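You operate a simulated robot arm through the tools that you are given. There is no shell and no other tool. Be economical: measure what you need, move in short steps, check, and stop when the job is done.

You run a simulated robot arm. Do the job below in one go: nothing can be reset, and whatever is moved stays where it is left.

Task
Drape the green string over both white pegs and light it up.
Fine: the pegs of the brown peg board; its teal plug goes in the lead socket under the blue flap, which stays open; teal switch on only after plugging; leave the link plugs and the pad.

It is judged by the outcome, as a careful person would: the job done as asked, and still so three seconds after it is handed in. It fails if anything else is knocked over, pushed out of place, dropped, spilled or broken.

Robot
A 6-joint arm with a two-finger parallel gripper, fixed in place. Base frame: the origin is at the foot of the arm, x ahead of it, y to its left, z up; the work surface is at about z = 625. Lengths are in mm, angles in rad, forces in N, time in s.
With the tool pointing down near the work surface it reaches from about 280 to 800 mm from the base axis. Its first joint turns from -2.897 to 2.897 rad. Payload 3.91 kg.
The tool frame sits at the grasp point between the pads (the TCP): z along the fingers, y along the line on which they close. The tips reach 30 mm beyond it. Largest opening 110 mm; finger width 20, thickness 10; the body of the gripper, 48 by 112 mm, starts 55 mm behind the TCP.
Orientation is that of the tool frame in the base frame, as [roll, pitch, yaw] about the fixed x, y, z axes, in that order (R = Rz(yaw) Ry(pitch) Rx(roll)). With the fingers straight down and closing along the base's y, the tool's x points along the base's -x, its y along +y and its z along -z.

Tools
- The arm moves only by the tool arm_command. Its argument "plan" is a list of rows, each an object (a shift or turn left out is 0, a gripper value left out holds the last) with "translation": the shift along the tool's x, y, z in mm, a list of three; "turn": the turn, a rotation vector about the tool's x, y, z in rad, a list of three; "grip": the opening in per cent of the stroke, from 0 (shut) to 100 (fully open). In form: [{"translation": [x, y, z], "turn": [ax, ay, az], "grip": grip}, ...]. A call has 1 to 10 rows; each row shifts and turns the commanded pose from where the row before left it, along the tool's axes as they then stand. A row lasts 0.2 s, in which the tool goes at most 50 mm and 0.15 rad; a call with a longer step from one row to the next is refused whole, and so is a gripper value outside its range. Where a pose cannot be reached the arm comes as near as it can. A force on the tool above 90 N (or 10 N above the force at the start of the call, whichever is more), or a blocked arm, ends the call early, and 0.2 s more pass. The fingers move at their own pace (about 45 mm/s each) and stop on an object; they squeeze with about 32 N. The grip force told is the motor's: it shows also when the fingers shut on nothing. Time passes only in rows, and 0.2 s behind the last, so rows that do not move let the fingers close. The reply holds the time, the measured pose of the TCP, the force on the tool along the base axes, the opening and the grip force, in the units named above and with some noise, with the torque about the TCP (base axes, N m) and any sound that the robot's microphone picked up.
- Cameras (640 x 400 px; columns grow to the right, rows downward): "scene" is fixed at [400.8, -650.5, 1421.2]; the picture's right is [1.00, 0.01, 0.00], its down [0.01, -0.39, -0.92] and it looks along [-0.01, 0.92, -0.39] (base axes); focal length 372 px, centre (320, 200). "wrist" rides on the gripper at [77, 7, -114] in the tool frame; the picture's right is [-0.09, 1.00, 0.00], its down [-0.80, -0.07, -0.59] and it looks along [-0.59, -0.05, 0.80] (tool axes); focal length 270 px, centre (320, 200). There is no depth. A picture from a camera that has moved, and an enlarged one, comes with that camera's place and axes in the base frame and with its lens.
- grab_frame(camera): a new picture of that camera. The clock stands still meanwhile.
- lift_body(by): slides the trunk up (or, below 0, down) by that many mm; the arm rides with it, the base frame stays. It gives what a move gives, with no picture.
- close_up(camera, box): a new picture of the part [left, top, right, bottom] of that camera's present view, enlarged. The clock stands still meanwhile.
- job_done(): hands the job in; it is judged then, once.

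Work in short steps. Places have to be worked out from the pictures, the camera data and where the tool is seen: move nearer, look again, correct. Check each grasp and each placing, and mend what went wrong. You have 120 turns and 68 pictures in all, those below and enlarged ones among them. Open the gripper and draw the arm clear of the work before you hand the job in, unless the task says otherwise; then end with one line.

The tools are called after "Emit:" as name(argument=value, ...) on one line, values as JSON. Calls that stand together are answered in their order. arm_command: Moves the arm, as the interface text tells. Its arguments: {"type":"object","properties":{"plan":{"type":"array","items":{"type":"object","properties":{"translation":{"type":"array","items":{"type":"number"}},"turn":{"type":"array","items":{"type":"number"}},"grip":{"type":"number"}}}}},"required":["plan"]} The other tools are called the same way: lift_body (by) slides the trunk up or down; grab_frame (camera) takes a picture; close_up (camera, box) takes an enlarged picture of a part of a camera's view; job_done () hands the job in.

At the start:

```text
time_s: 0.0
ee_pos: [364.5, 456.1, 1029.0]
tcp_rot: [3.141, 0.0, -3.14]
force: [0.3, -0.1, 0.5]
moment: [0.0, 0.01, 0.02]
finger_gap: 110.1
grasp_force: 0.0
trunk travel left (down, up): [-525.0, 85.0]
```

scene: 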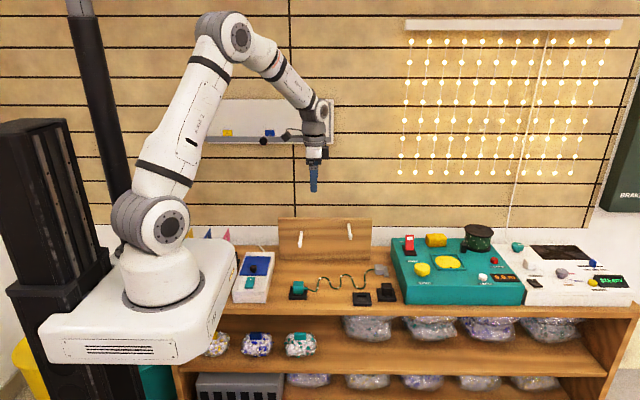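
wrist: 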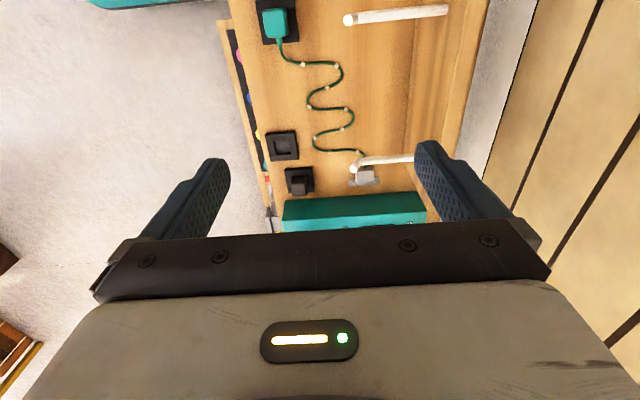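

I'll start by enlarging the work area in both cameras to see the parts.

Emit:
close_up(camera="scene", box=[220, 200, 420, 325])

Emit:
close_up(camera="wrist", box=[220, 0, 460, 150])

Emit:
close_up(camera="scene", box=[225, 235, 305, 305])

```text
3.20 times, centred on (320, 262) of scene
camera zoom: at [400.8, -650.5, 1421.2], right [1.0, 0.01, 0.0], down [0.01, -0.39, -0.92], along [-0.01, 0.92, -0.39], focal length 1189 px, centre (320, 0)
```

zoom: 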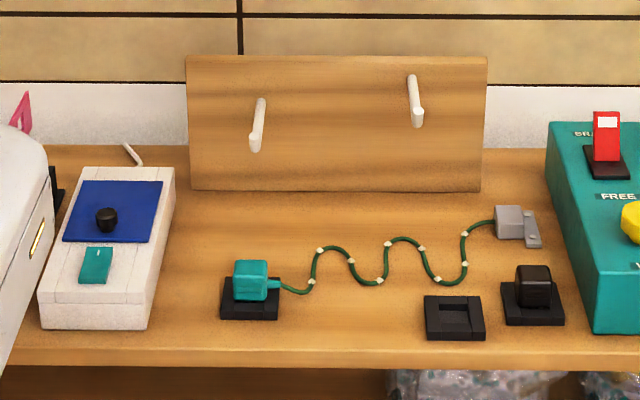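

```text
2.67 times, centred on (340, 75) of wrist
camera zoom: at [287.6, 465.0, 1144.6], right [0.09, 1.0, 0.0], down [0.8, -0.07, 0.59], along [0.59, -0.05, -0.8], focal length 721 px, centre (267, 533)
```

zoom: 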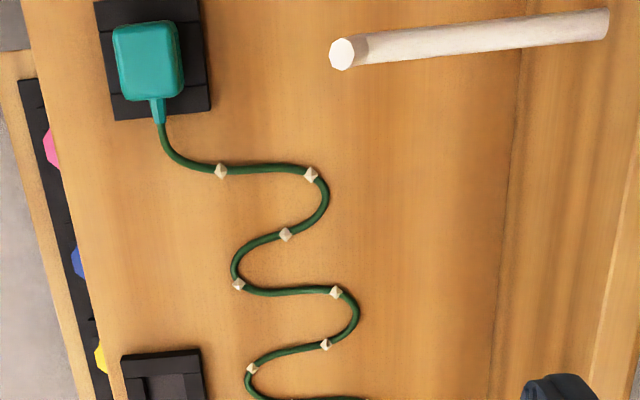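

```text
5.71 times, centred on (265, 270) of scene
camera zoom: at [400.8, -650.5, 1421.2], right [1.0, 0.01, 0.0], down [0.01, -0.39, -0.92], along [-0.01, 0.92, -0.39], focal length 2123 px, centre (634, -200)
```

zoom: 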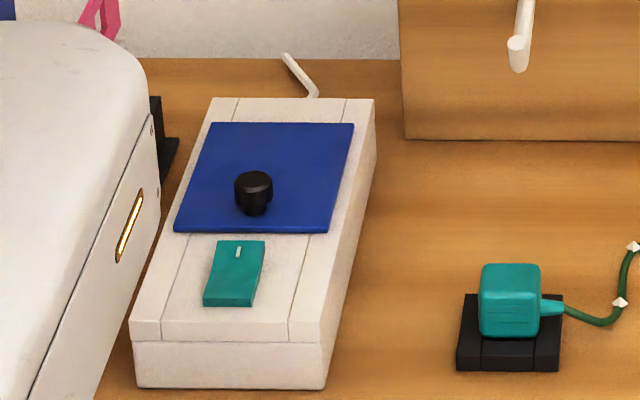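

The string runs from the teal plug (parked about (310,400)) to a grey anchor about (606,528). The pegs stick out towards -y at about x=317, z=762 and x=495, z=790. I'll move the wrist camera over the white box to look at the flap.

Emit:
arm_command(plan=[{"translation": [40, -5, 26]}, {"translation": [40, -5, 26]}, {"translation": [40, -5, 26]}, {"translation": [40, -5, 26]}, {"translation": [40, -6, 26]}, {}])

Emit:
grab_frame(camera="wrist")

Emit:
grab_frame(camera="scene")

```text
time_s: 1.4
ee_pos: [165.9, 430.0, 898.0]
tcp_rot: [3.141, 0.001, 3.141]
force: [-0.4, 0.3, 0.4]
moment: [-0.02, -0.03, -0.01]
finger_gap: 109.9
grasp_force: 0.0
trunk travel left (down, up): [-525.0, 85.0]
```

```text
62 pictures are left
camera wrist: at [88.5, 438.8, 1013.5], right [0.09, 1.0, 0.0], down [0.8, -0.07, 0.59], along [0.59, -0.05, -0.8], focal length 270 px, centre (320, 200)
```

wrist: 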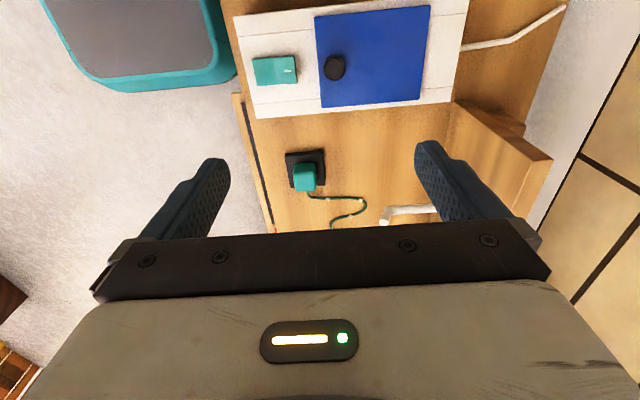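

```text
61 pictures are left
```

scene: 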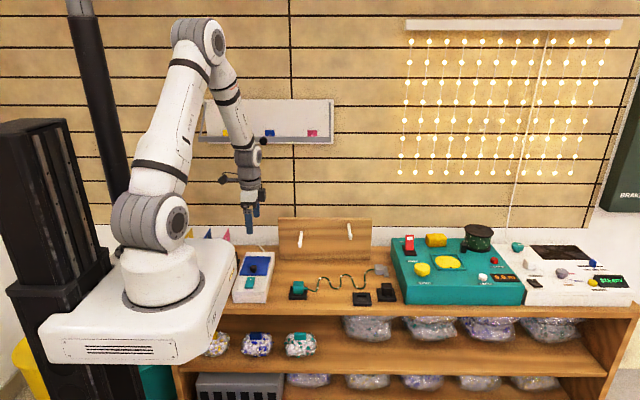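

The knob is at about (149,450) with its top at about z=700. The flap covers x 102–195, y 432–553, and I take the hinge to be at the back (y≈553). I'll turn the tool 90° so the fingers close along x, and narrow the opening.

Emit:
arm_command(plan=[{"turn": [0, 0, -0.15], "grip": 50}, {"turn": [0, 0, -0.15]}, {"turn": [0, 0, -0.15]}, {"turn": [0, 0, -0.15]}, {"turn": [0, 0, -0.15]}, {"turn": [0, 0, -0.15]}, {"turn": [0, 0, -0.15]}, {"turn": [0, 0, -0.15]}, {"turn": [0, 0, -0.15]}, {"turn": [0, 0, -0.15]}])

Emit:
arm_command(plan=[{"turn": [0, 0, -0.0708]}, {"translation": [-10, 8.5, 40]}, {"translation": [-10, 8.5, 40]}, {"translation": [0, 0, 28]}, {}])

Emit:
grab_frame(camera="wrist")

```text
time_s: 3.6
ee_pos: [165.7, 431.9, 899.6]
tcp_rot: [-3.142, 0.0, -1.64]
force: [0.2, 0.5, 0.2]
moment: [-0.02, 0.01, 0.0]
finger_gap: 54.9
grasp_force: 0.1
trunk travel left (down, up): [-525.0, 85.0]
```

```text
time_s: 4.8
ee_pos: [148.4, 452.1, 790.2]
tcp_rot: [-3.141, 0.001, -1.573]
force: [-0.6, -0.3, -1.4]
moment: [0.01, -0.01, 0.02]
finger_gap: 55.1
grasp_force: 0.1
trunk travel left (down, up): [-525.0, 85.0]
```

```text
60 pictures are left
camera wrist: at [140.1, 375.8, 906.5], right [-1.0, 0.09, 0.0], down [0.07, 0.8, 0.59], along [0.05, 0.59, -0.8], focal length 270 px, centre (320, 200)
```

wrist: 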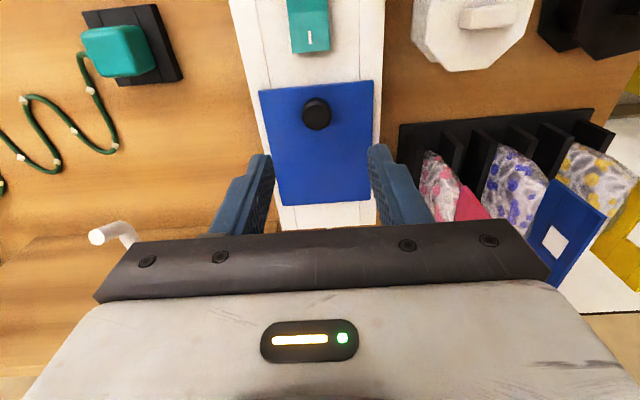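

The knob shows at about (149,446). I'll lower until the tips are about 10 mm below the knob's top, then close on it.

Emit:
arm_command(plan=[{"translation": [6, 0, 30]}, {"translation": [0, 0, 30]}, {"translation": [0, 0, 12]}, {"grip": 0}, {}, {}, {}])

Emit:
grab_frame(camera="wrist")

Emit:
close_up(camera="scene", box=[225, 225, 305, 305])

```text
time_s: 6.4
ee_pos: [151.2, 445.6, 718.5]
tcp_rot: [3.14, 0.001, -1.574]
force: [27.1, -2.5, -1.1]
moment: [-0.27, -1.01, -0.08]
finger_gap: 22.9
grasp_force: 45.5
trunk travel left (down, up): [-525.0, 85.0]
```

```text
59 pictures are left
camera wrist: at [142.4, 369.2, 834.5], right [-1.0, 0.09, 0.0], down [0.07, 0.8, 0.59], along [0.05, 0.59, -0.8], focal length 270 px, centre (320, 200)
```

wrist: 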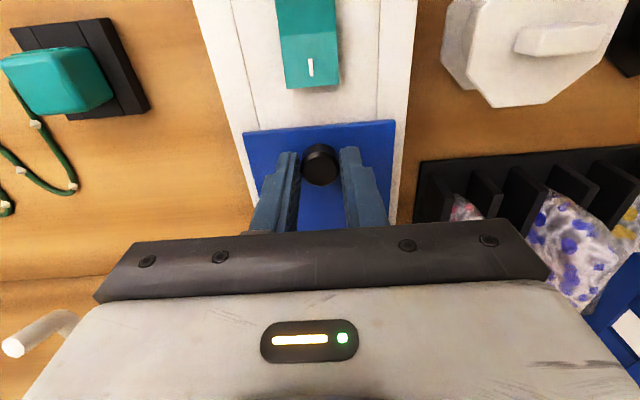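

```text
5.00 times, centred on (265, 265) of scene
camera zoom: at [400.8, -650.5, 1421.2], right [1.0, 0.01, 0.0], down [0.01, -0.39, -0.92], along [-0.01, 0.92, -0.39], focal length 1858 px, centre (595, -125)
```

zoom: 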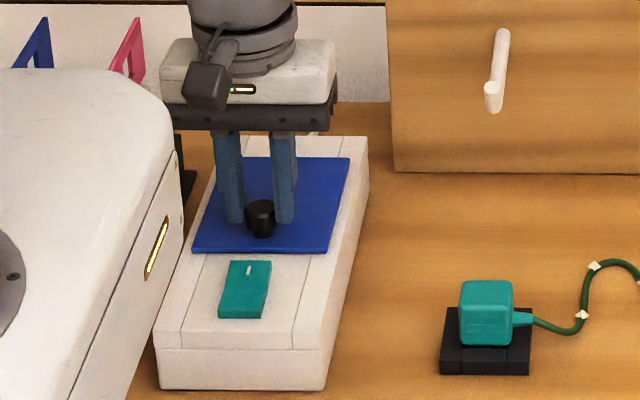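

The knob is held (gap 22.9), with a 27 N side load that a 3 mm shift in x should take off. Next I follow the hinge arc up to about 0.6 rad.

Emit:
arm_command(plan=[{"translation": [0, -3, 0]}, {"translation": [-2, 0, -10]}, {"translation": [-3, 0, -10]}, {"translation": [-4.2, 0, -9.4]}, {"translation": [-4.7, 0, -9.1]}, {"translation": [-5.8, 0, -8.5]}, {"translation": [-6.6, 0, -8]}])

Emit:
close_up(camera="scene", box=[225, 225, 305, 305])

```text
time_s: 8.0
ee_pos: [150.2, 471.8, 773.8]
tcp_rot: [-3.141, -0.001, -1.574]
force: [-13.7, -8.1, -9.6]
moment: [-1.46, 0.33, 0.06]
finger_gap: 22.8
grasp_force: 45.4
trunk travel left (down, up): [-525.0, 85.0]
```

```text
5.00 times, centred on (265, 265) of scene
camera zoom: at [400.8, -650.5, 1421.2], right [1.0, 0.01, 0.0], down [0.01, -0.39, -0.92], along [-0.01, 0.92, -0.39], focal length 1858 px, centre (595, -125)
```

zoom: 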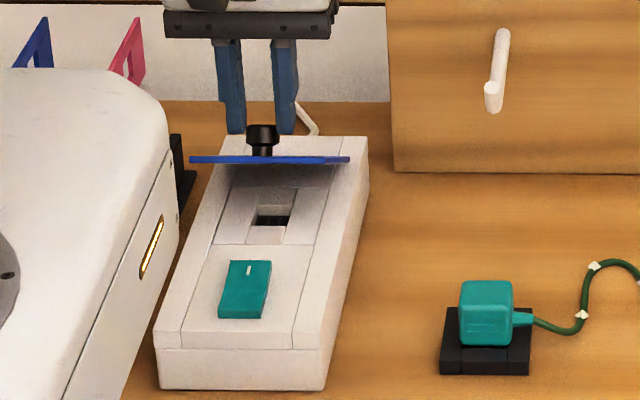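

The flap is lifting cleanly and the socket recess is visible. I'll continue the arc to about 1.2 rad.

Emit:
arm_command(plan=[{"translation": [-7.4, 1, -7.1]}, {"translation": [-8, 0, -6.5]}, {"translation": [-8.7, 0, -5.5]}, {"translation": [-9.1, 0, -4.8]}, {"translation": [-9.6, 0, -3.7]}, {"translation": [-9.9, 0, -2.9]}])

Emit:
close_up(camera="scene", box=[225, 205, 325, 305])

```text
time_s: 9.4
ee_pos: [150.4, 524.2, 807.5]
tcp_rot: [-3.14, 0.009, -1.571]
force: [-10.0, -6.7, 12.4]
moment: [-0.63, 0.25, 0.03]
finger_gap: 20.3
grasp_force: 45.1
trunk travel left (down, up): [-525.0, 85.0]
```

```text
4.00 times, centred on (275, 255) of scene
camera zoom: at [400.8, -650.5, 1421.2], right [1.0, 0.01, 0.0], down [0.01, -0.39, -0.92], along [-0.01, 0.92, -0.39], focal length 1486 px, centre (500, -20)
```

zoom: 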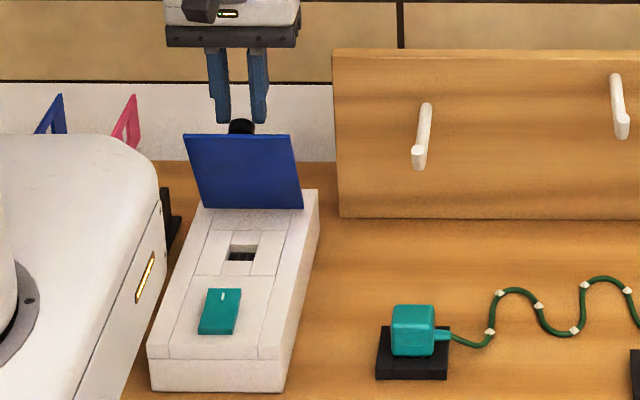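

The flap is at about 1.1 rad, but the tips have crept up on the knob (gap 20.3). I'll continue over the top with a slightly lower path.

Emit:
arm_command(plan=[{"translation": [-8, 0, 3]}, {"translation": [-10, 0, 2]}, {"translation": [-10, 0, 0]}, {"translation": [-10, 0, 0.5]}, {"translation": [-10, 0, 1.5]}, {"translation": [-10, 0, 3]}])

Emit:
close_up(camera="scene", box=[225, 205, 325, 305])

```text
time_s: 10.8
ee_pos: [149.6, 580.3, 794.5]
tcp_rot: [-3.141, -0.001, -1.573]
force: [-2.5, -4.7, 19.6]
moment: [-1.18, 0.01, 0.09]
finger_gap: 22.5
grasp_force: 45.2
trunk travel left (down, up): [-525.0, 85.0]
```

```text
4.00 times, centred on (275, 255) of scene
camera zoom: at [400.8, -650.5, 1421.2], right [1.0, 0.01, 0.0], down [0.01, -0.39, -0.92], along [-0.01, 0.92, -0.39], focal length 1486 px, centre (500, -20)
```

zoom: 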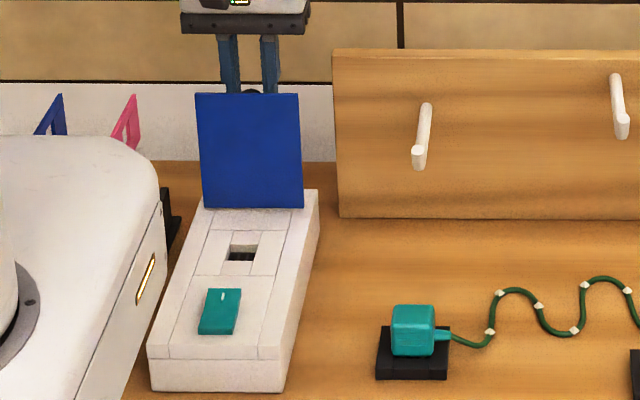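

The flap is now past vertical. I'll nudge it slightly further to find the stop, then let go.

Emit:
arm_command(plan=[{"translation": [-6, 0, 1]}, {"translation": [-6, 0, 1]}, {}])

```text
time_s: 11.6
ee_pos: [151.0, 590.7, 790.5]
tcp_rot: [3.14, -0.004, -1.572]
force: [-2.7, -15.4, -5.8]
moment: [-1.51, 0.04, 0.1]
finger_gap: 22.7
grasp_force: 44.7
trunk travel left (down, up): [-525.0, 85.0]
```

There is now a -15 N reaction in y, so it is probably at its stop. I'll open the gripper, rise, and see whether the flap stays.

Emit:
arm_command(plan=[{"grip": 35}, {}, {}, {"translation": [0, 0, -40]}, {"translation": [0, 0, -40]}, {"translation": [0, 0, -40]}, {}])

Emit:
close_up(camera="scene", box=[225, 205, 325, 305])

Emit:
grab_frame(camera="wrist")

```text
time_s: 13.2
ee_pos: [150.2, 599.0, 912.4]
tcp_rot: [3.14, -0.001, -1.572]
force: [0.0, 1.4, -0.5]
moment: [-0.04, -0.01, 0.0]
finger_gap: 38.4
grasp_force: 0.1
trunk travel left (down, up): [-525.0, 85.0]
```

```text
4.00 times, centred on (275, 255) of scene
camera zoom: at [400.8, -650.5, 1421.2], right [1.0, 0.01, 0.0], down [0.01, -0.39, -0.92], along [-0.01, 0.92, -0.39], focal length 1486 px, centre (500, -20)
```

zoom: 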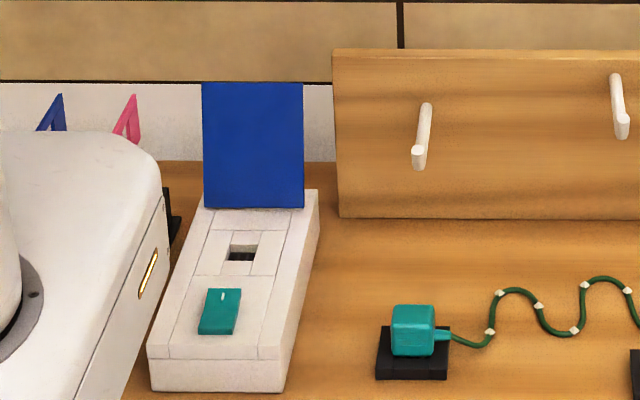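

```text
53 pictures are left
camera wrist: at [141.8, 523.7, 1027.2], right [-1.0, 0.09, 0.0], down [0.07, 0.8, 0.59], along [0.05, 0.59, -0.8], focal length 270 px, centre (320, 200)
```

wrist: 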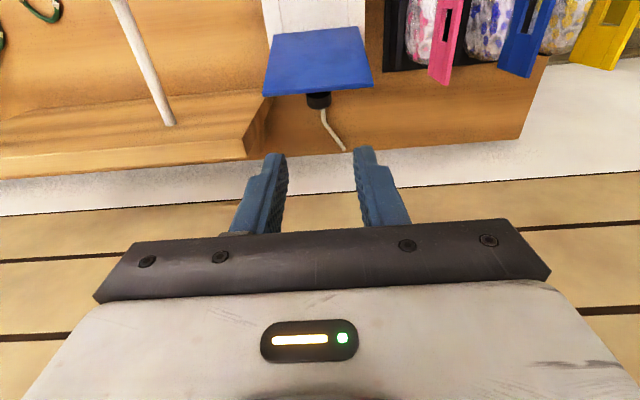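

The flap rests open by itself, tilted back. Now I'll look at the socket from above, at about (149,480).

Emit:
arm_command(plan=[{"translation": [45, 0, 0]}, {"translation": [45, 0, 0]}, {"translation": [45, 0, 0]}, {"translation": [15, 0, 20]}, {"translation": [0, 0, 30]}, {}])

Emit:
close_up(camera="wrist", box=[220, 20, 420, 145])

```text
time_s: 14.6
ee_pos: [150.5, 444.3, 861.5]
tcp_rot: [3.141, 0.0, -1.572]
force: [-0.2, 0.4, 0.3]
moment: [0.0, -0.02, 0.01]
finger_gap: 38.4
grasp_force: 0.1
trunk travel left (down, up): [-525.0, 85.0]
```

```text
3.20 times, centred on (320, 82) of wrist
camera zoom: at [142.3, 368.3, 977.9], right [-1.0, 0.09, 0.0], down [0.07, 0.8, 0.59], along [0.05, 0.59, -0.8], focal length 865 px, centre (320, 576)
```

zoom: 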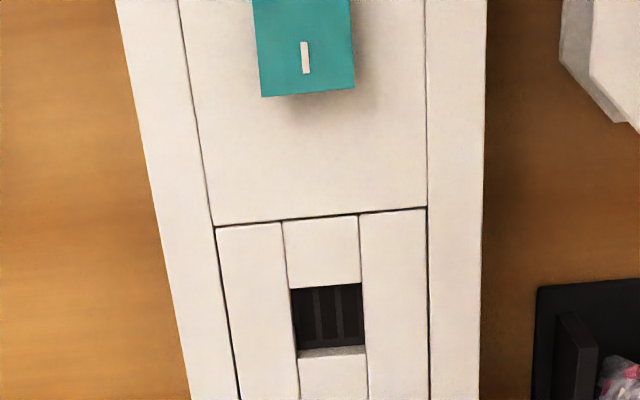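

The socket hole is about 25×24 mm, centred at about (148,478). I'll look closer at its slots, then move over the parked plug.

Emit:
close_up(camera="wrist", box=[300, 100, 344, 140])

Emit:
arm_command(plan=[{"turn": [0, 0, 0.15], "translation": [10, -20, 0], "grip": 70}, {"turn": [0, 0, 0.15]}, {"turn": [0, 0, 0.15]}, {"turn": [0, 0, 0.15]}, {"turn": [0, 0, 0.15]}, {"turn": [0, 0, 0.15]}, {"turn": [0, 0, 0.15]}, {"turn": [0, 0, 0.15]}, {"turn": [0, 0, 0.15]}, {"turn": [0, 0, 0.15]}])

Emit:
arm_command(plan=[{"turn": [0, 0, 0.0708]}, {"translation": [-40, -8, 0]}, {"translation": [-40, -10, 0]}, {"translation": [-40, -10, 0]}, {"translation": [-20, 0, 20]}, {}])

Emit:
grab_frame(camera="wrist")

```text
10.00 times, centred on (322, 120) of wrist
camera zoom: at [142.3, 368.3, 977.9], right [-1.0, 0.09, 0.0], down [0.07, 0.8, 0.59], along [0.05, 0.59, -0.8], focal length 2703 px, centre (300, 1000)
```

zoom: 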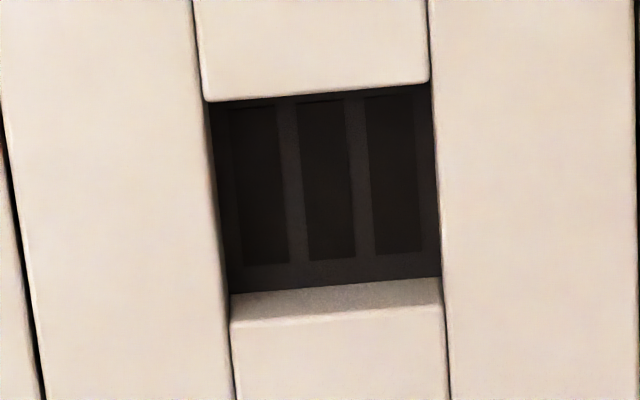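

```text
time_s: 16.8
ee_pos: [170.0, 434.5, 863.3]
tcp_rot: [-3.142, 0.0, -3.073]
force: [0.6, -0.6, -0.4]
moment: [-0.02, 0.01, -0.02]
finger_gap: 76.9
grasp_force: 0.2
trunk travel left (down, up): [-525.0, 85.0]
```

```text
time_s: 18.2
ee_pos: [311.0, 406.7, 843.5]
tcp_rot: [3.141, 0.0, 3.141]
force: [0.2, -0.6, 0.1]
moment: [0.01, 0.02, 0.0]
finger_gap: 76.8
grasp_force: 0.0
trunk travel left (down, up): [-525.0, 85.0]
```

```text
50 pictures are left
camera wrist: at [232.7, 414.3, 958.8], right [0.09, 1.0, 0.0], down [0.8, -0.07, 0.59], along [0.59, -0.05, -0.8], focal length 270 px, centre (320, 200)
```

wrist: 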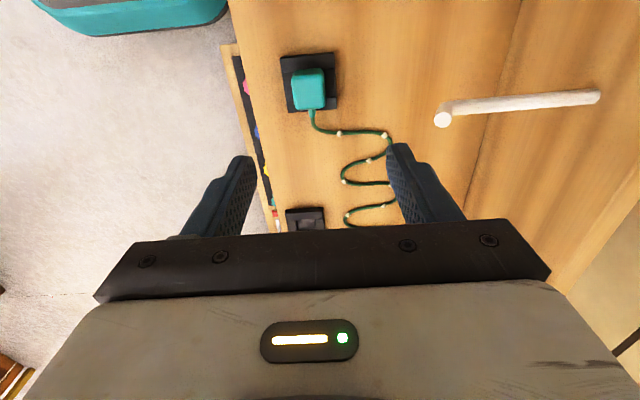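

The socket has three slots that run along y, side by side in x. I'll check the parked plug and the empty black holder for how their slots are oriented.

Emit:
close_up(camera="wrist", box=[270, 40, 350, 120])

Emit:
close_up(camera="wrist", box=[280, 195, 336, 235])

Emit:
close_up(camera="scene", box=[280, 270, 405, 310])

```text
5.00 times, centred on (310, 80) of wrist
camera zoom: at [232.7, 414.3, 958.8], right [0.09, 1.0, 0.0], down [0.8, -0.07, 0.59], along [0.59, -0.05, -0.8], focal length 1351 px, centre (370, 800)
```

zoom: 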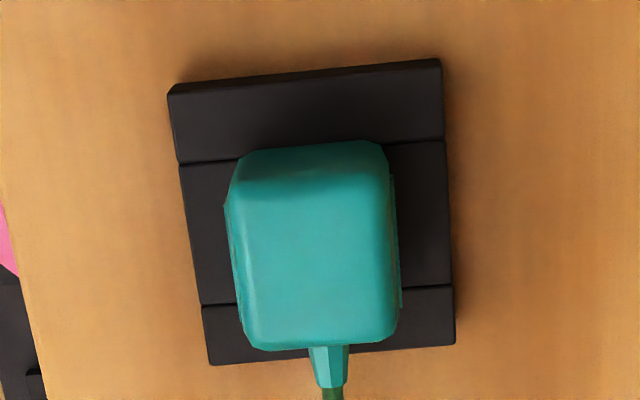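

```text
10.00 times, centred on (308, 215) of wrist
camera zoom: at [232.7, 414.3, 958.8], right [0.09, 1.0, 0.0], down [0.8, -0.07, 0.59], along [0.59, -0.05, -0.8], focal length 2703 px, centre (440, 50)
```

zoom: 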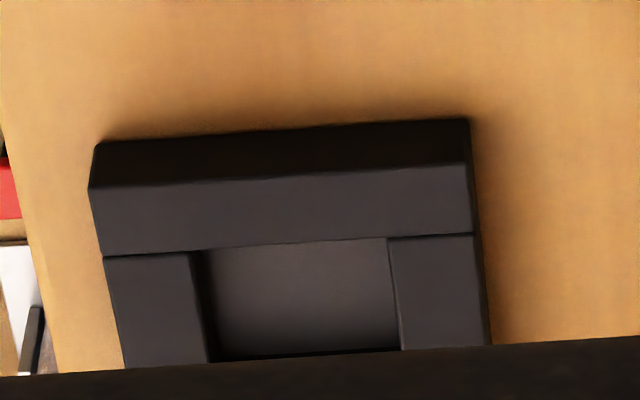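

```text
5.12 times, centred on (342, 290) of scene
camera zoom: at [400.8, -650.5, 1421.2], right [1.0, 0.01, 0.0], down [0.01, -0.39, -0.92], along [-0.01, 0.92, -0.39], focal length 1903 px, centre (205, -261)
```

zoom: 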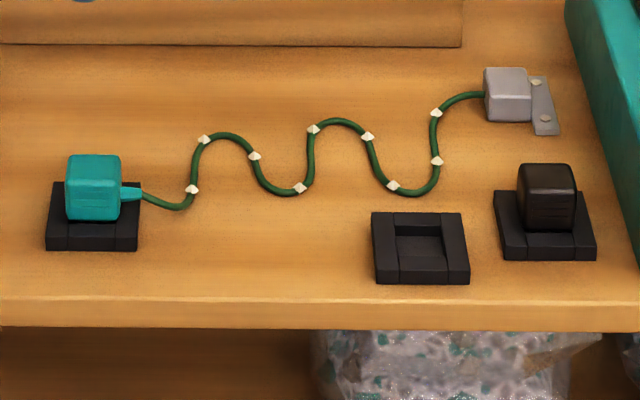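

The plug centre is about (303.5,396.5), its top is at about z=665, and its body is about 34 mm square. I'll approach above it with the fingers straddling in y and verify.

Emit:
arm_command(plan=[{"translation": [7.5, -10, 20]}, {"translation": [0, 0, 40]}, {"translation": [0, 0, 40]}, {"translation": [0, 0, 40]}, {}])

Emit:
grab_frame(camera="wrist")

Emit:
close_up(camera="scene", box=[260, 240, 360, 310])

```text
time_s: 19.4
ee_pos: [301.1, 396.5, 701.5]
tcp_rot: [-3.141, 0.001, -3.142]
force: [-0.1, 0.5, 0.6]
moment: [0.0, -0.01, 0.0]
finger_gap: 77.2
grasp_force: 0.1
trunk travel left (down, up): [-525.0, 85.0]
```

```text
46 pictures are left
camera wrist: at [223.6, 404.7, 817.6], right [0.09, 1.0, 0.0], down [0.8, -0.07, 0.59], along [0.59, -0.05, -0.8], focal length 270 px, centre (320, 200)
```

wrist: 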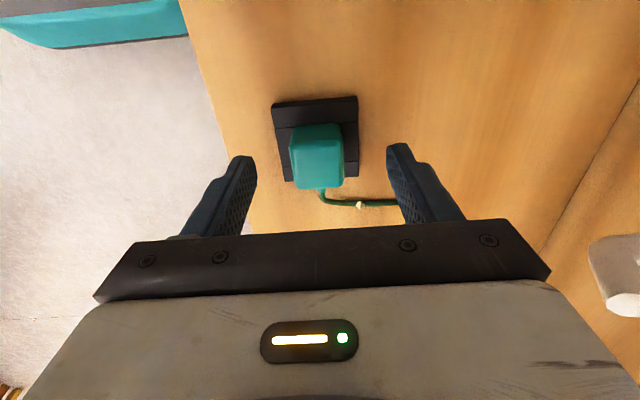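

```text
5.71 times, centred on (310, 275) of scene
camera zoom: at [400.8, -650.5, 1421.2], right [1.0, 0.01, 0.0], down [0.01, -0.39, -0.92], along [-0.01, 0.92, -0.39], focal length 2123 px, centre (377, -229)
```

zoom: 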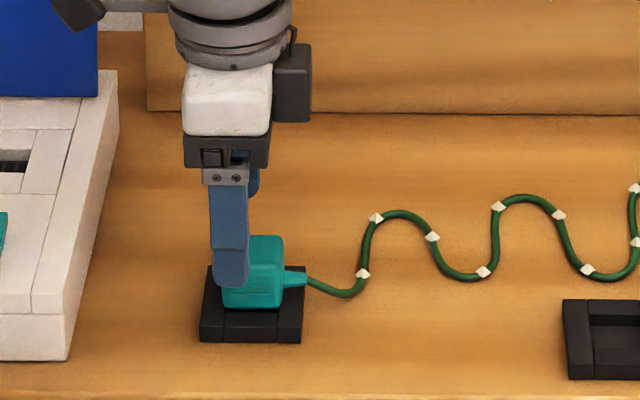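

Comparing the finger and the plug in the scene view, the plug centre is nearer x≈311. I'll shift 10 mm in +x, lower to TCP z≈673 and close.

Emit:
arm_command(plan=[{"translation": [-10, 0, 0]}, {"translation": [0, 0, 15]}, {"translation": [0, 0, 13]}, {"grip": 0}, {}, {}, {}, {}])

Emit:
close_up(camera="scene", box=[260, 240, 360, 310])

```text
time_s: 21.2
ee_pos: [313.3, 394.8, 674.9]
tcp_rot: [3.141, -0.001, 3.14]
force: [-0.3, -0.1, 0.5]
moment: [-0.01, 0.0, -0.02]
finger_gap: 32.6
grasp_force: 32.0
trunk travel left (down, up): [-525.0, 85.0]
```

```text
5.71 times, centred on (310, 275) of scene
camera zoom: at [400.8, -650.5, 1421.2], right [1.0, 0.01, 0.0], down [0.01, -0.39, -0.92], along [-0.01, 0.92, -0.39], focal length 2123 px, centre (377, -229)
```

zoom: 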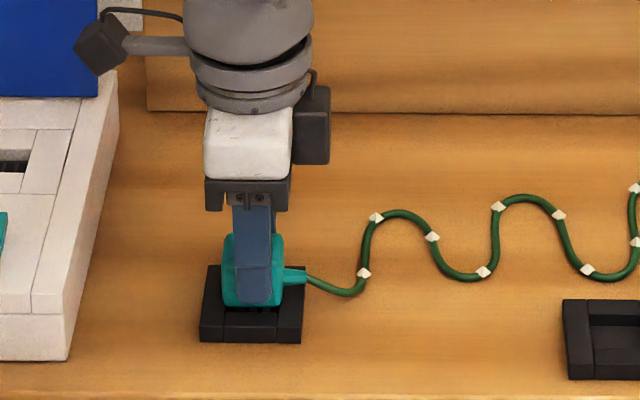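

The plug is gripped (32.6 mm), centred in the fingers. I'll lift it a little and look at its underside.

Emit:
arm_command(plan=[{"translation": [0, 0, -10]}, {"translation": [0, 0, -20]}, {"translation": [0, 0, -30]}, {}])

Emit:
close_up(camera="scene", box=[260, 230, 360, 310])

```text
time_s: 22.2
ee_pos: [313.2, 397.2, 734.6]
tcp_rot: [-3.141, 0.001, 3.14]
force: [0.2, 0.1, -0.4]
moment: [-0.01, 0.03, 0.02]
finger_gap: 0.0
grasp_force: 32.1
trunk travel left (down, up): [-525.0, 85.0]
```

```text
5.00 times, centred on (310, 270) of scene
camera zoom: at [400.8, -650.5, 1421.2], right [1.0, 0.01, 0.0], down [0.01, -0.39, -0.92], along [-0.01, 0.92, -0.39], focal length 1858 px, centre (370, -150)
```

zoom: 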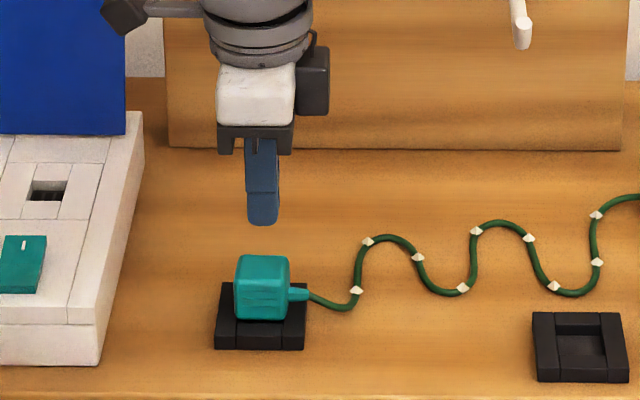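

The fingers slipped off and the plug stayed in place, so that grip was too shallow. I'll open, go down until just above the holder and grip again.

Emit:
arm_command(plan=[{"grip": 60}, {}, {}, {"translation": [2, 0.5, 30]}, {"translation": [0, 0, 30]}, {"translation": [0, 0, 4]}, {"translation": [0, 0, 3]}, {"translation": [0, 0, 2]}, {}])

Emit:
close_up(camera="scene", box=[260, 240, 360, 310])

```text
time_s: 24.2
ee_pos: [310.5, 396.1, 666.6]
tcp_rot: [-3.141, 0.0, 3.142]
force: [0.0, -0.2, 0.8]
moment: [0.0, -0.02, 0.02]
finger_gap: 66.1
grasp_force: 0.0
trunk travel left (down, up): [-525.0, 85.0]
```

```text
5.71 times, centred on (310, 275) of scene
camera zoom: at [400.8, -650.5, 1421.2], right [1.0, 0.01, 0.0], down [0.01, -0.39, -0.92], along [-0.01, 0.92, -0.39], focal length 2123 px, centre (377, -229)
```

zoom: 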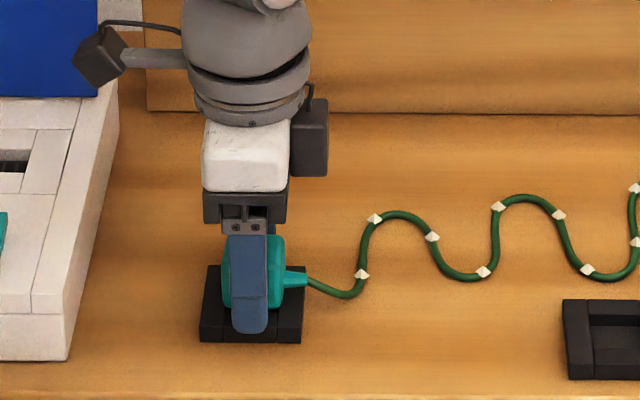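

There is no contact yet. I'll narrow the gap to about 45 mm so the fingers stay over the holder, then lower in small steps, feeling for contact.

Emit:
arm_command(plan=[{"grip": 42}, {}, {"translation": [0, 0, 2]}, {"translation": [0, 0, 2]}, {}])

```text
time_s: 25.4
ee_pos: [311.1, 397.3, 662.8]
tcp_rot: [-3.14, 0.0, 3.141]
force: [-2.9, -0.3, 10.9]
moment: [-0.31, 0.13, -0.05]
finger_gap: 46.3
grasp_force: 0.2
trunk travel left (down, up): [-525.0, 85.0]
```

That's contact with the holder top at tip z≈633.5. I'll raise 1.5 mm and close firmly.

Emit:
arm_command(plan=[{"translation": [0, 0, -1.5]}, {"grip": 0}, {}, {}, {}, {}])

Emit:
arm_command(plan=[{"translation": [0, 0, -5]}, {"translation": [0, 0, -10]}, {"translation": [0, 0, -15]}, {"translation": [0, 0, -20]}, {}])

Emit:
close_up(camera="scene", box=[260, 230, 360, 310])

```text
time_s: 26.8
ee_pos: [311.0, 396.9, 663.6]
tcp_rot: [3.141, 0.0, 3.141]
force: [0.4, 0.6, -0.3]
moment: [-0.01, 0.02, 0.01]
finger_gap: 33.0
grasp_force: 31.7
trunk travel left (down, up): [-525.0, 85.0]
```

```text
time_s: 28.0
ee_pos: [311.3, 396.2, 713.3]
tcp_rot: [3.141, -0.001, 3.141]
force: [0.5, 0.2, -0.9]
moment: [0.0, 0.03, -0.01]
finger_gap: 33.2
grasp_force: 31.7
trunk travel left (down, up): [-525.0, 85.0]
```

```text
5.00 times, centred on (310, 270) of scene
camera zoom: at [400.8, -650.5, 1421.2], right [1.0, 0.01, 0.0], down [0.01, -0.39, -0.92], along [-0.01, 0.92, -0.39], focal length 1858 px, centre (370, -150)
```

zoom: 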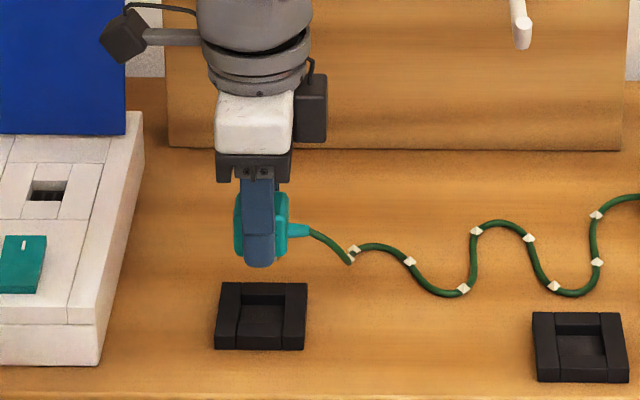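

The plug is held this time. I'll raise it and tilt the tool so the scene camera can see the underside prongs.

Emit:
arm_command(plan=[{"translation": [0, 0, -40]}, {"translation": [0, 0, -40]}, {"translation": [0, 0, -20], "turn": [0.15, 0, 0]}, {"turn": [0.15, 0, 0]}, {"turn": [0.15, 0, 0]}, {"turn": [0.15, 0, 0]}, {"turn": [0.15, 0, 0]}, {"turn": [0.15, 0, 0]}, {"turn": [0.15, 0, 0]}, {}])

Emit:
close_up(camera="scene", box=[250, 180, 370, 300])

```text
time_s: 30.2
ee_pos: [312.2, 396.0, 812.5]
tcp_rot: [-2.092, 0.0, -3.142]
force: [-0.2, 0.4, -0.8]
moment: [0.03, 0.0, -0.01]
finger_gap: 33.1
grasp_force: 32.0
trunk travel left (down, up): [-525.0, 85.0]
```

```text
3.33 times, centred on (310, 240) of scene
camera zoom: at [400.8, -650.5, 1421.2], right [1.0, 0.01, 0.0], down [0.01, -0.39, -0.92], along [-0.01, 0.92, -0.39], focal length 1239 px, centre (353, 67)
```

zoom: 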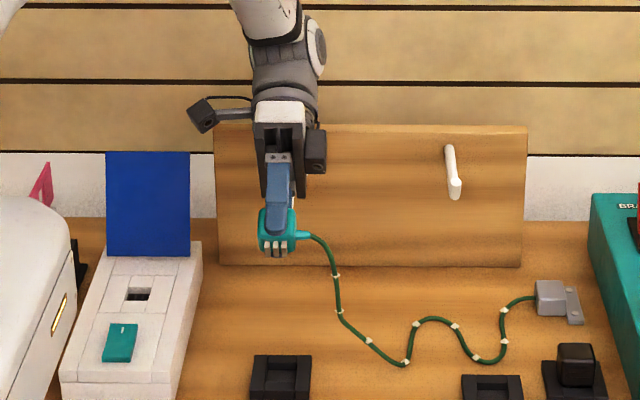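

Emit:
close_up(camera="scene", box=[290, 235, 320, 260])

```text
16.00 times, centred on (305, 248) of scene
camera zoom: at [400.8, -650.5, 1421.2], right [1.0, 0.01, 0.0], down [0.01, -0.39, -0.92], along [-0.01, 0.92, -0.39], focal length 5946 px, centre (560, -560)
```

zoom: 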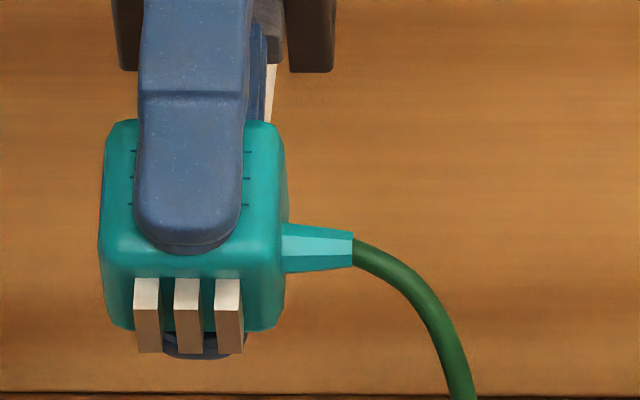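

The plug has three blades side by side along x, matching the socket slots with the cord leaving towards +x, so the current yaw is right. I'll straighten up and carry the plug in front of the pegs to the far right side.

Emit:
arm_command(plan=[{"turn": [-0.15, 0, 0]}, {"turn": [-0.15, 0, 0]}, {"turn": [-0.15, 0, 0]}, {"turn": [-0.15, 0, 0]}, {"turn": [-0.15, 0, 0]}, {"turn": [-0.15, 0, 0]}, {"turn": [-0.15, 0, 0]}, {}])

Emit:
arm_command(plan=[{"translation": [-15, 0, -10]}, {"translation": [-30, 0, -15]}, {"translation": [-30, 0, -20]}, {"translation": [-30, 0, -20]}, {"translation": [-30, 0, -20]}, {"translation": [-30, 0, -20]}, {"translation": [-30, 0, -20]}, {"translation": [-30, 0, -15]}, {}])

Emit:
grab_frame(camera="scene")

```text
time_s: 32.0
ee_pos: [311.2, 397.6, 812.9]
tcp_rot: [3.14, 0.0, -3.141]
force: [0.0, 0.2, -0.3]
moment: [0.02, 0.01, -0.02]
finger_gap: 32.9
grasp_force: 31.9
trunk travel left (down, up): [-525.0, 85.0]
```

```text
time_s: 34.0
ee_pos: [536.5, 394.9, 954.1]
tcp_rot: [-3.141, 0.0, 3.141]
force: [0.5, -0.5, -0.9]
moment: [-0.02, -0.02, 0.0]
finger_gap: 33.3
grasp_force: 32.0
trunk travel left (down, up): [-525.0, 85.0]
```

```text
38 pictures are left
```

scene: 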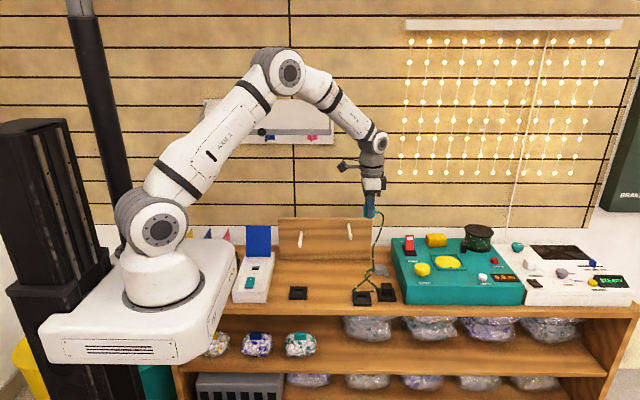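

The string hangs clear of the pegs, to their right. Now I'll move back over the board at y≈545 and slightly higher, still right of the right peg.

Emit:
arm_command(plan=[{"translation": [-5, 25, -10]}, {"translation": [0, 25, -10]}, {"translation": [0, 25, -10]}, {"translation": [0, 25, -10]}, {"translation": [0, 25, -5]}, {"translation": [0, 25, 0]}, {}, {}])

Emit:
close_up(camera="scene", box=[240, 160, 440, 320])

Emit:
grab_frame(camera="wrist")

```text
time_s: 35.8
ee_pos: [540.7, 547.1, 998.2]
tcp_rot: [3.141, -0.001, 3.14]
force: [0.7, -0.4, -0.5]
moment: [0.02, 0.02, -0.01]
finger_gap: 33.1
grasp_force: 32.4
trunk travel left (down, up): [-525.0, 85.0]
```

```text
2.50 times, centred on (340, 240) of scene
camera zoom: at [400.8, -650.5, 1421.2], right [1.0, 0.01, 0.0], down [0.01, -0.39, -0.92], along [-0.01, 0.92, -0.39], focal length 929 px, centre (270, 100)
```

zoom: 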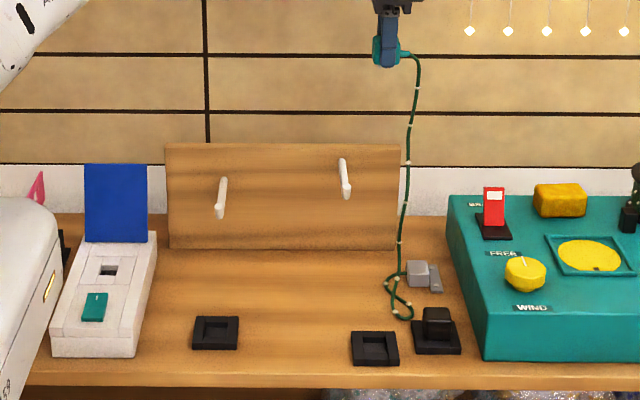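

```text
36 pictures are left
camera wrist: at [463.1, 554.8, 1113.7], right [0.09, 1.0, 0.0], down [0.8, -0.07, 0.59], along [0.59, -0.05, -0.8], focal length 270 px, centre (320, 200)
```

wrist: 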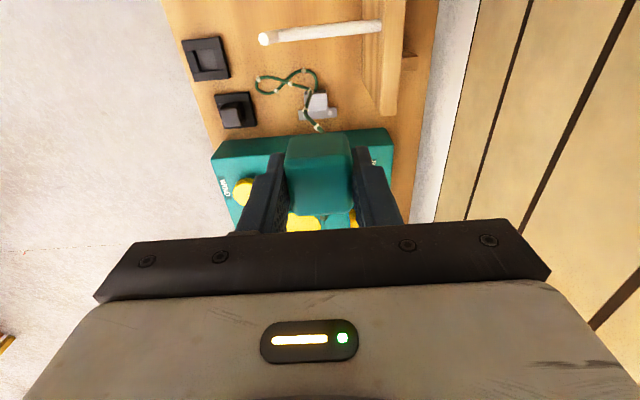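

The string runs clear to the right of the right peg (tip about (488,495)). Now I'll carry the plug in -x over both pegs at y≈547, descending gradually.

Emit:
arm_command(plan=[{"translation": [25, 0, 5]}, {"translation": [30, 0, 10]}, {"translation": [30, 0, 15]}, {"translation": [30, 0, 15]}, {"translation": [30, 0, 15]}, {"translation": [30, 0, 10]}, {"translation": [30, 0, 10]}, {}, {}])

Emit:
close_up(camera="scene", box=[240, 180, 420, 320])

```text
time_s: 37.8
ee_pos: [336.1, 546.5, 916.8]
tcp_rot: [3.141, -0.001, 3.141]
force: [-0.1, 0.1, -0.2]
moment: [0.04, 0.03, 0.02]
finger_gap: 33.0
grasp_force: 32.6
trunk travel left (down, up): [-525.0, 85.0]
```

```text
2.86 times, centred on (330, 250) of scene
camera zoom: at [400.8, -650.5, 1421.2], right [1.0, 0.01, 0.0], down [0.01, -0.39, -0.92], along [-0.01, 0.92, -0.39], focal length 1062 px, centre (291, 57)
```

zoom: 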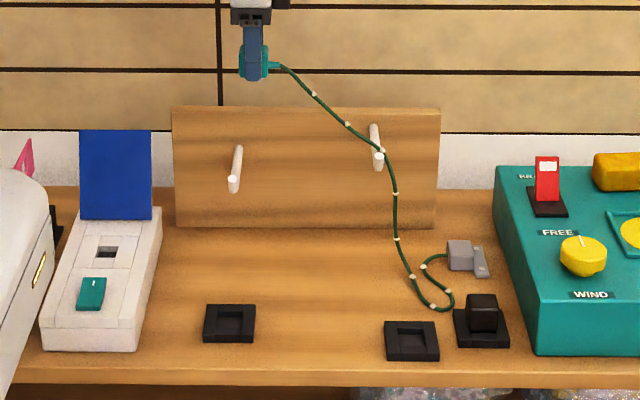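

The string now lies over the right peg, midway along it. I'll continue past the left peg.

Emit:
arm_command(plan=[{"translation": [25, 0, 5]}, {"translation": [25, 0, 5]}, {"translation": [25, 0, 5]}, {"translation": [25, -2, 5]}, {"translation": [25, -5, 10]}, {"translation": [15, -5, 15]}, {}, {}])

Emit:
close_up(camera="scene", box=[230, 180, 410, 320])

Emit:
grab_frame(camera="wrist")

```text
time_s: 39.6
ee_pos: [195.6, 535.3, 872.2]
tcp_rot: [3.14, 0.0, 3.14]
force: [0.0, 0.0, -1.1]
moment: [0.0, 0.0, 0.03]
finger_gap: 33.1
grasp_force: 32.1
trunk travel left (down, up): [-525.0, 85.0]
```

```text
2.86 times, centred on (320, 250) of scene
camera zoom: at [400.8, -650.5, 1421.2], right [1.0, 0.01, 0.0], down [0.01, -0.39, -0.92], along [-0.01, 0.92, -0.39], focal length 1062 px, centre (320, 57)
```

zoom: 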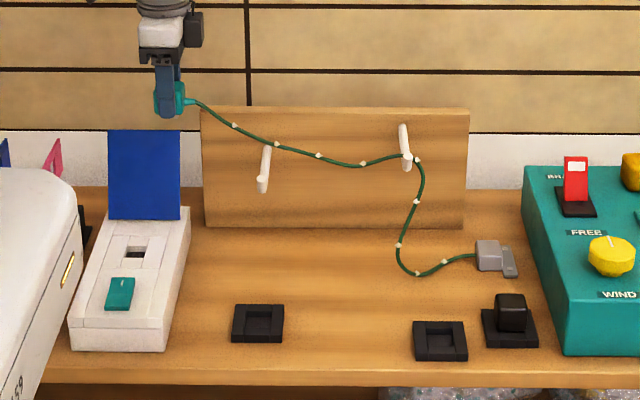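

```text
33 pictures are left
camera wrist: at [118.3, 542.1, 988.2], right [0.09, 1.0, 0.0], down [0.8, -0.07, 0.59], along [0.59, -0.05, -0.8], focal length 270 px, centre (320, 200)
```

wrist: 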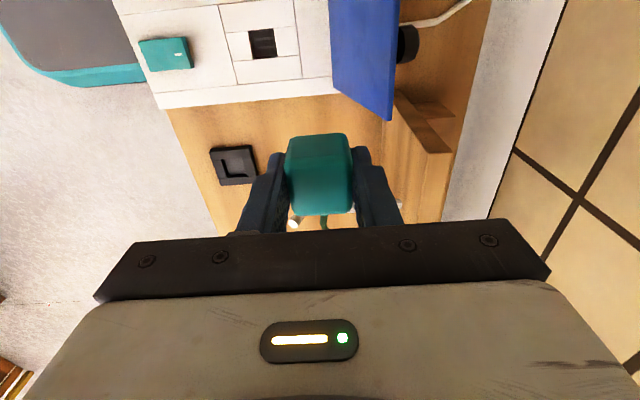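

The string is draped over both pegs. Now I'll move the plug over the socket at about (149,478) and hover before aligning.

Emit:
close_up(camera="wrist", box=[230, 20, 300, 65])

Emit:
arm_command(plan=[{"translation": [10, -20, 5]}, {"translation": [10, -20, 15]}, {"translation": [10, -17, 20]}, {"translation": [10, 0, 20]}, {"translation": [6.5, 0, 20]}, {"translation": [0, 0, 22]}, {}])

Emit:
close_up(camera="scene", box=[235, 225, 295, 285])

Emit:
grab_frame(camera="wrist")

```text
8.89 times, centred on (265, 42) of wrist
camera zoom: at [118.3, 542.1, 988.2], right [0.09, 1.0, 0.0], down [0.8, -0.07, 0.59], along [0.59, -0.05, -0.8], focal length 2402 px, centre (809, 1600)
```

zoom: 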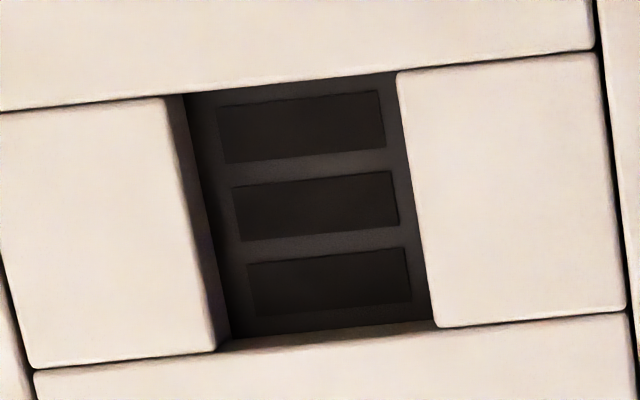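

```text
time_s: 41.2
ee_pos: [150.0, 478.6, 770.8]
tcp_rot: [3.142, -0.001, 3.141]
force: [-0.2, 0.1, -0.4]
moment: [0.01, 0.05, 0.01]
finger_gap: 32.9
grasp_force: 32.2
trunk travel left (down, up): [-525.0, 85.0]
```

```text
6.67 times, centred on (265, 255) of scene
camera zoom: at [400.8, -650.5, 1421.2], right [1.0, 0.01, 0.0], down [0.01, -0.39, -0.92], along [-0.01, 0.92, -0.39], focal length 2477 px, centre (687, -167)
```

zoom: 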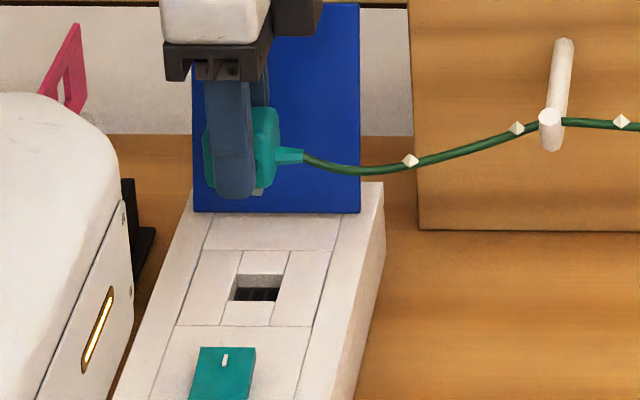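

```text
30 pictures are left
camera wrist: at [71.5, 486.0, 887.2], right [0.09, 1.0, 0.0], down [0.8, -0.07, 0.59], along [0.59, -0.05, -0.8], focal length 270 px, centre (320, 200)
```

wrist: 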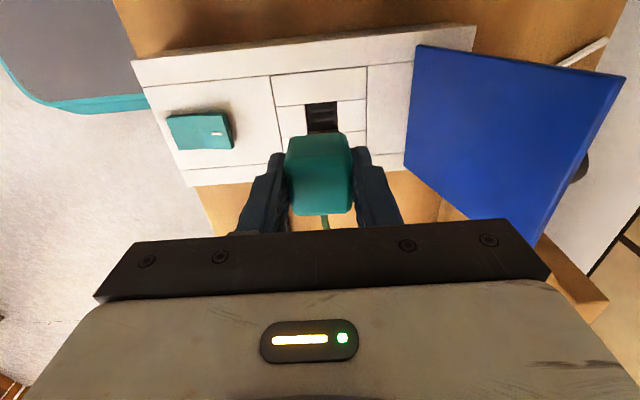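

I need to check how the string sits at the left peg; it looks close to the tip there.

Emit:
close_up(camera="scene", box=[275, 220, 365, 276])

Emit:
close_up(camera="scene", box=[290, 225, 310, 250])

```text
7.11 times, centred on (320, 248) of scene
camera zoom: at [400.8, -650.5, 1421.2], right [1.0, 0.01, 0.0], down [0.01, -0.39, -0.92], along [-0.01, 0.92, -0.39], focal length 2642 px, centre (320, -141)
```

zoom: 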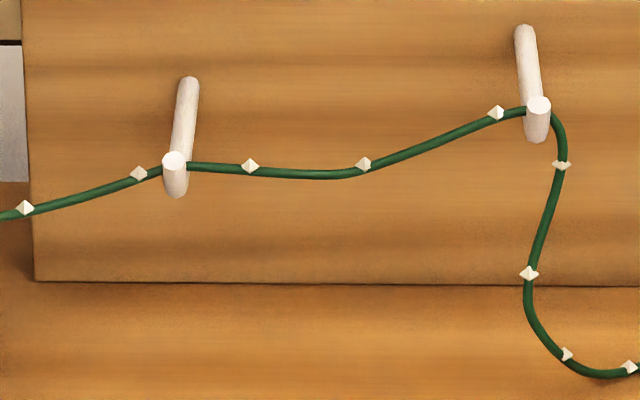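

```text
16.00 times, centred on (300, 238) of scene
camera zoom: at [400.8, -650.5, 1421.2], right [1.0, 0.01, 0.0], down [0.01, -0.39, -0.92], along [-0.01, 0.92, -0.39], focal length 5946 px, centre (640, -400)
```

zoom: 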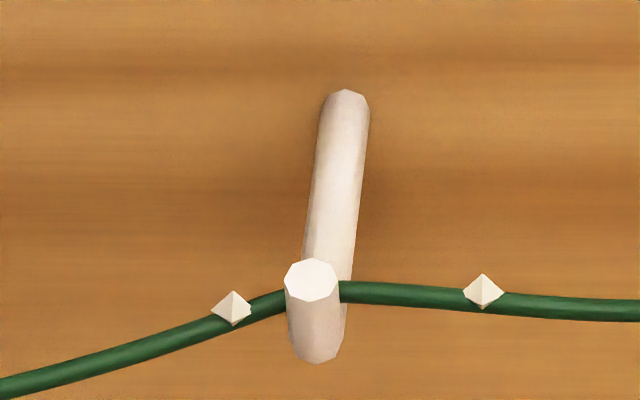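

The pegs have upturned tips, and the string lies over both rods behind them, so it is draped properly. Averaging my views, the socket centre is about (148.3,480). I'll lower to just above the box and compare the prongs with the slots.

Emit:
arm_command(plan=[{"translation": [1.7, 1.4, 15]}, {"translation": [0, 0, 15]}, {"translation": [0, 0, 10]}, {}, {}])

Emit:
close_up(camera="scene", box=[240, 238, 280, 278])

Emit:
close_up(camera="wrist", box=[260, 80, 380, 160])

```text
time_s: 42.4
ee_pos: [147.4, 479.5, 731.8]
tcp_rot: [-3.141, -0.001, -3.141]
force: [-0.5, -0.1, -1.0]
moment: [-0.01, 0.0, -0.01]
finger_gap: 33.2
grasp_force: 32.2
trunk travel left (down, up): [-525.0, 85.0]
```

```text
10.00 times, centred on (260, 258) of scene
camera zoom: at [400.8, -650.5, 1421.2], right [1.0, 0.01, 0.0], down [0.01, -0.39, -0.92], along [-0.01, 0.92, -0.39], focal length 3716 px, centre (920, -380)
```

zoom: 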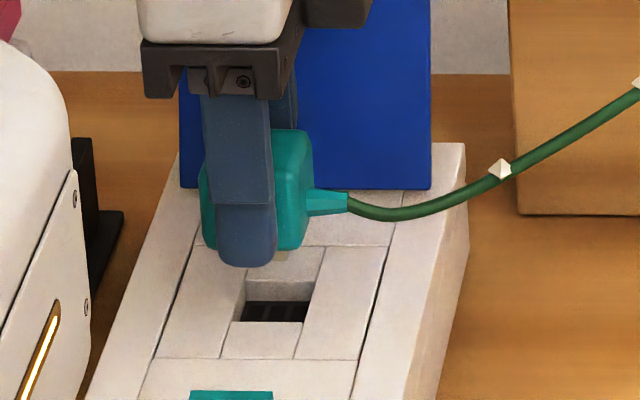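

```text
5.00 times, centred on (320, 120) of wrist
camera zoom: at [70.1, 486.4, 846.7], right [0.09, 1.0, 0.0], down [0.8, -0.07, 0.59], along [0.59, -0.05, -0.8], focal length 1351 px, centre (320, 600)
```

zoom: 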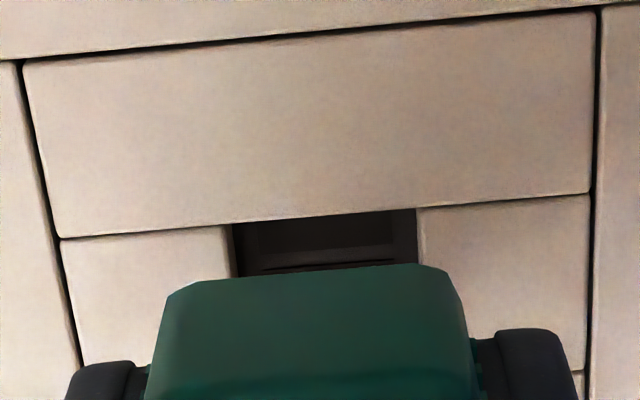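

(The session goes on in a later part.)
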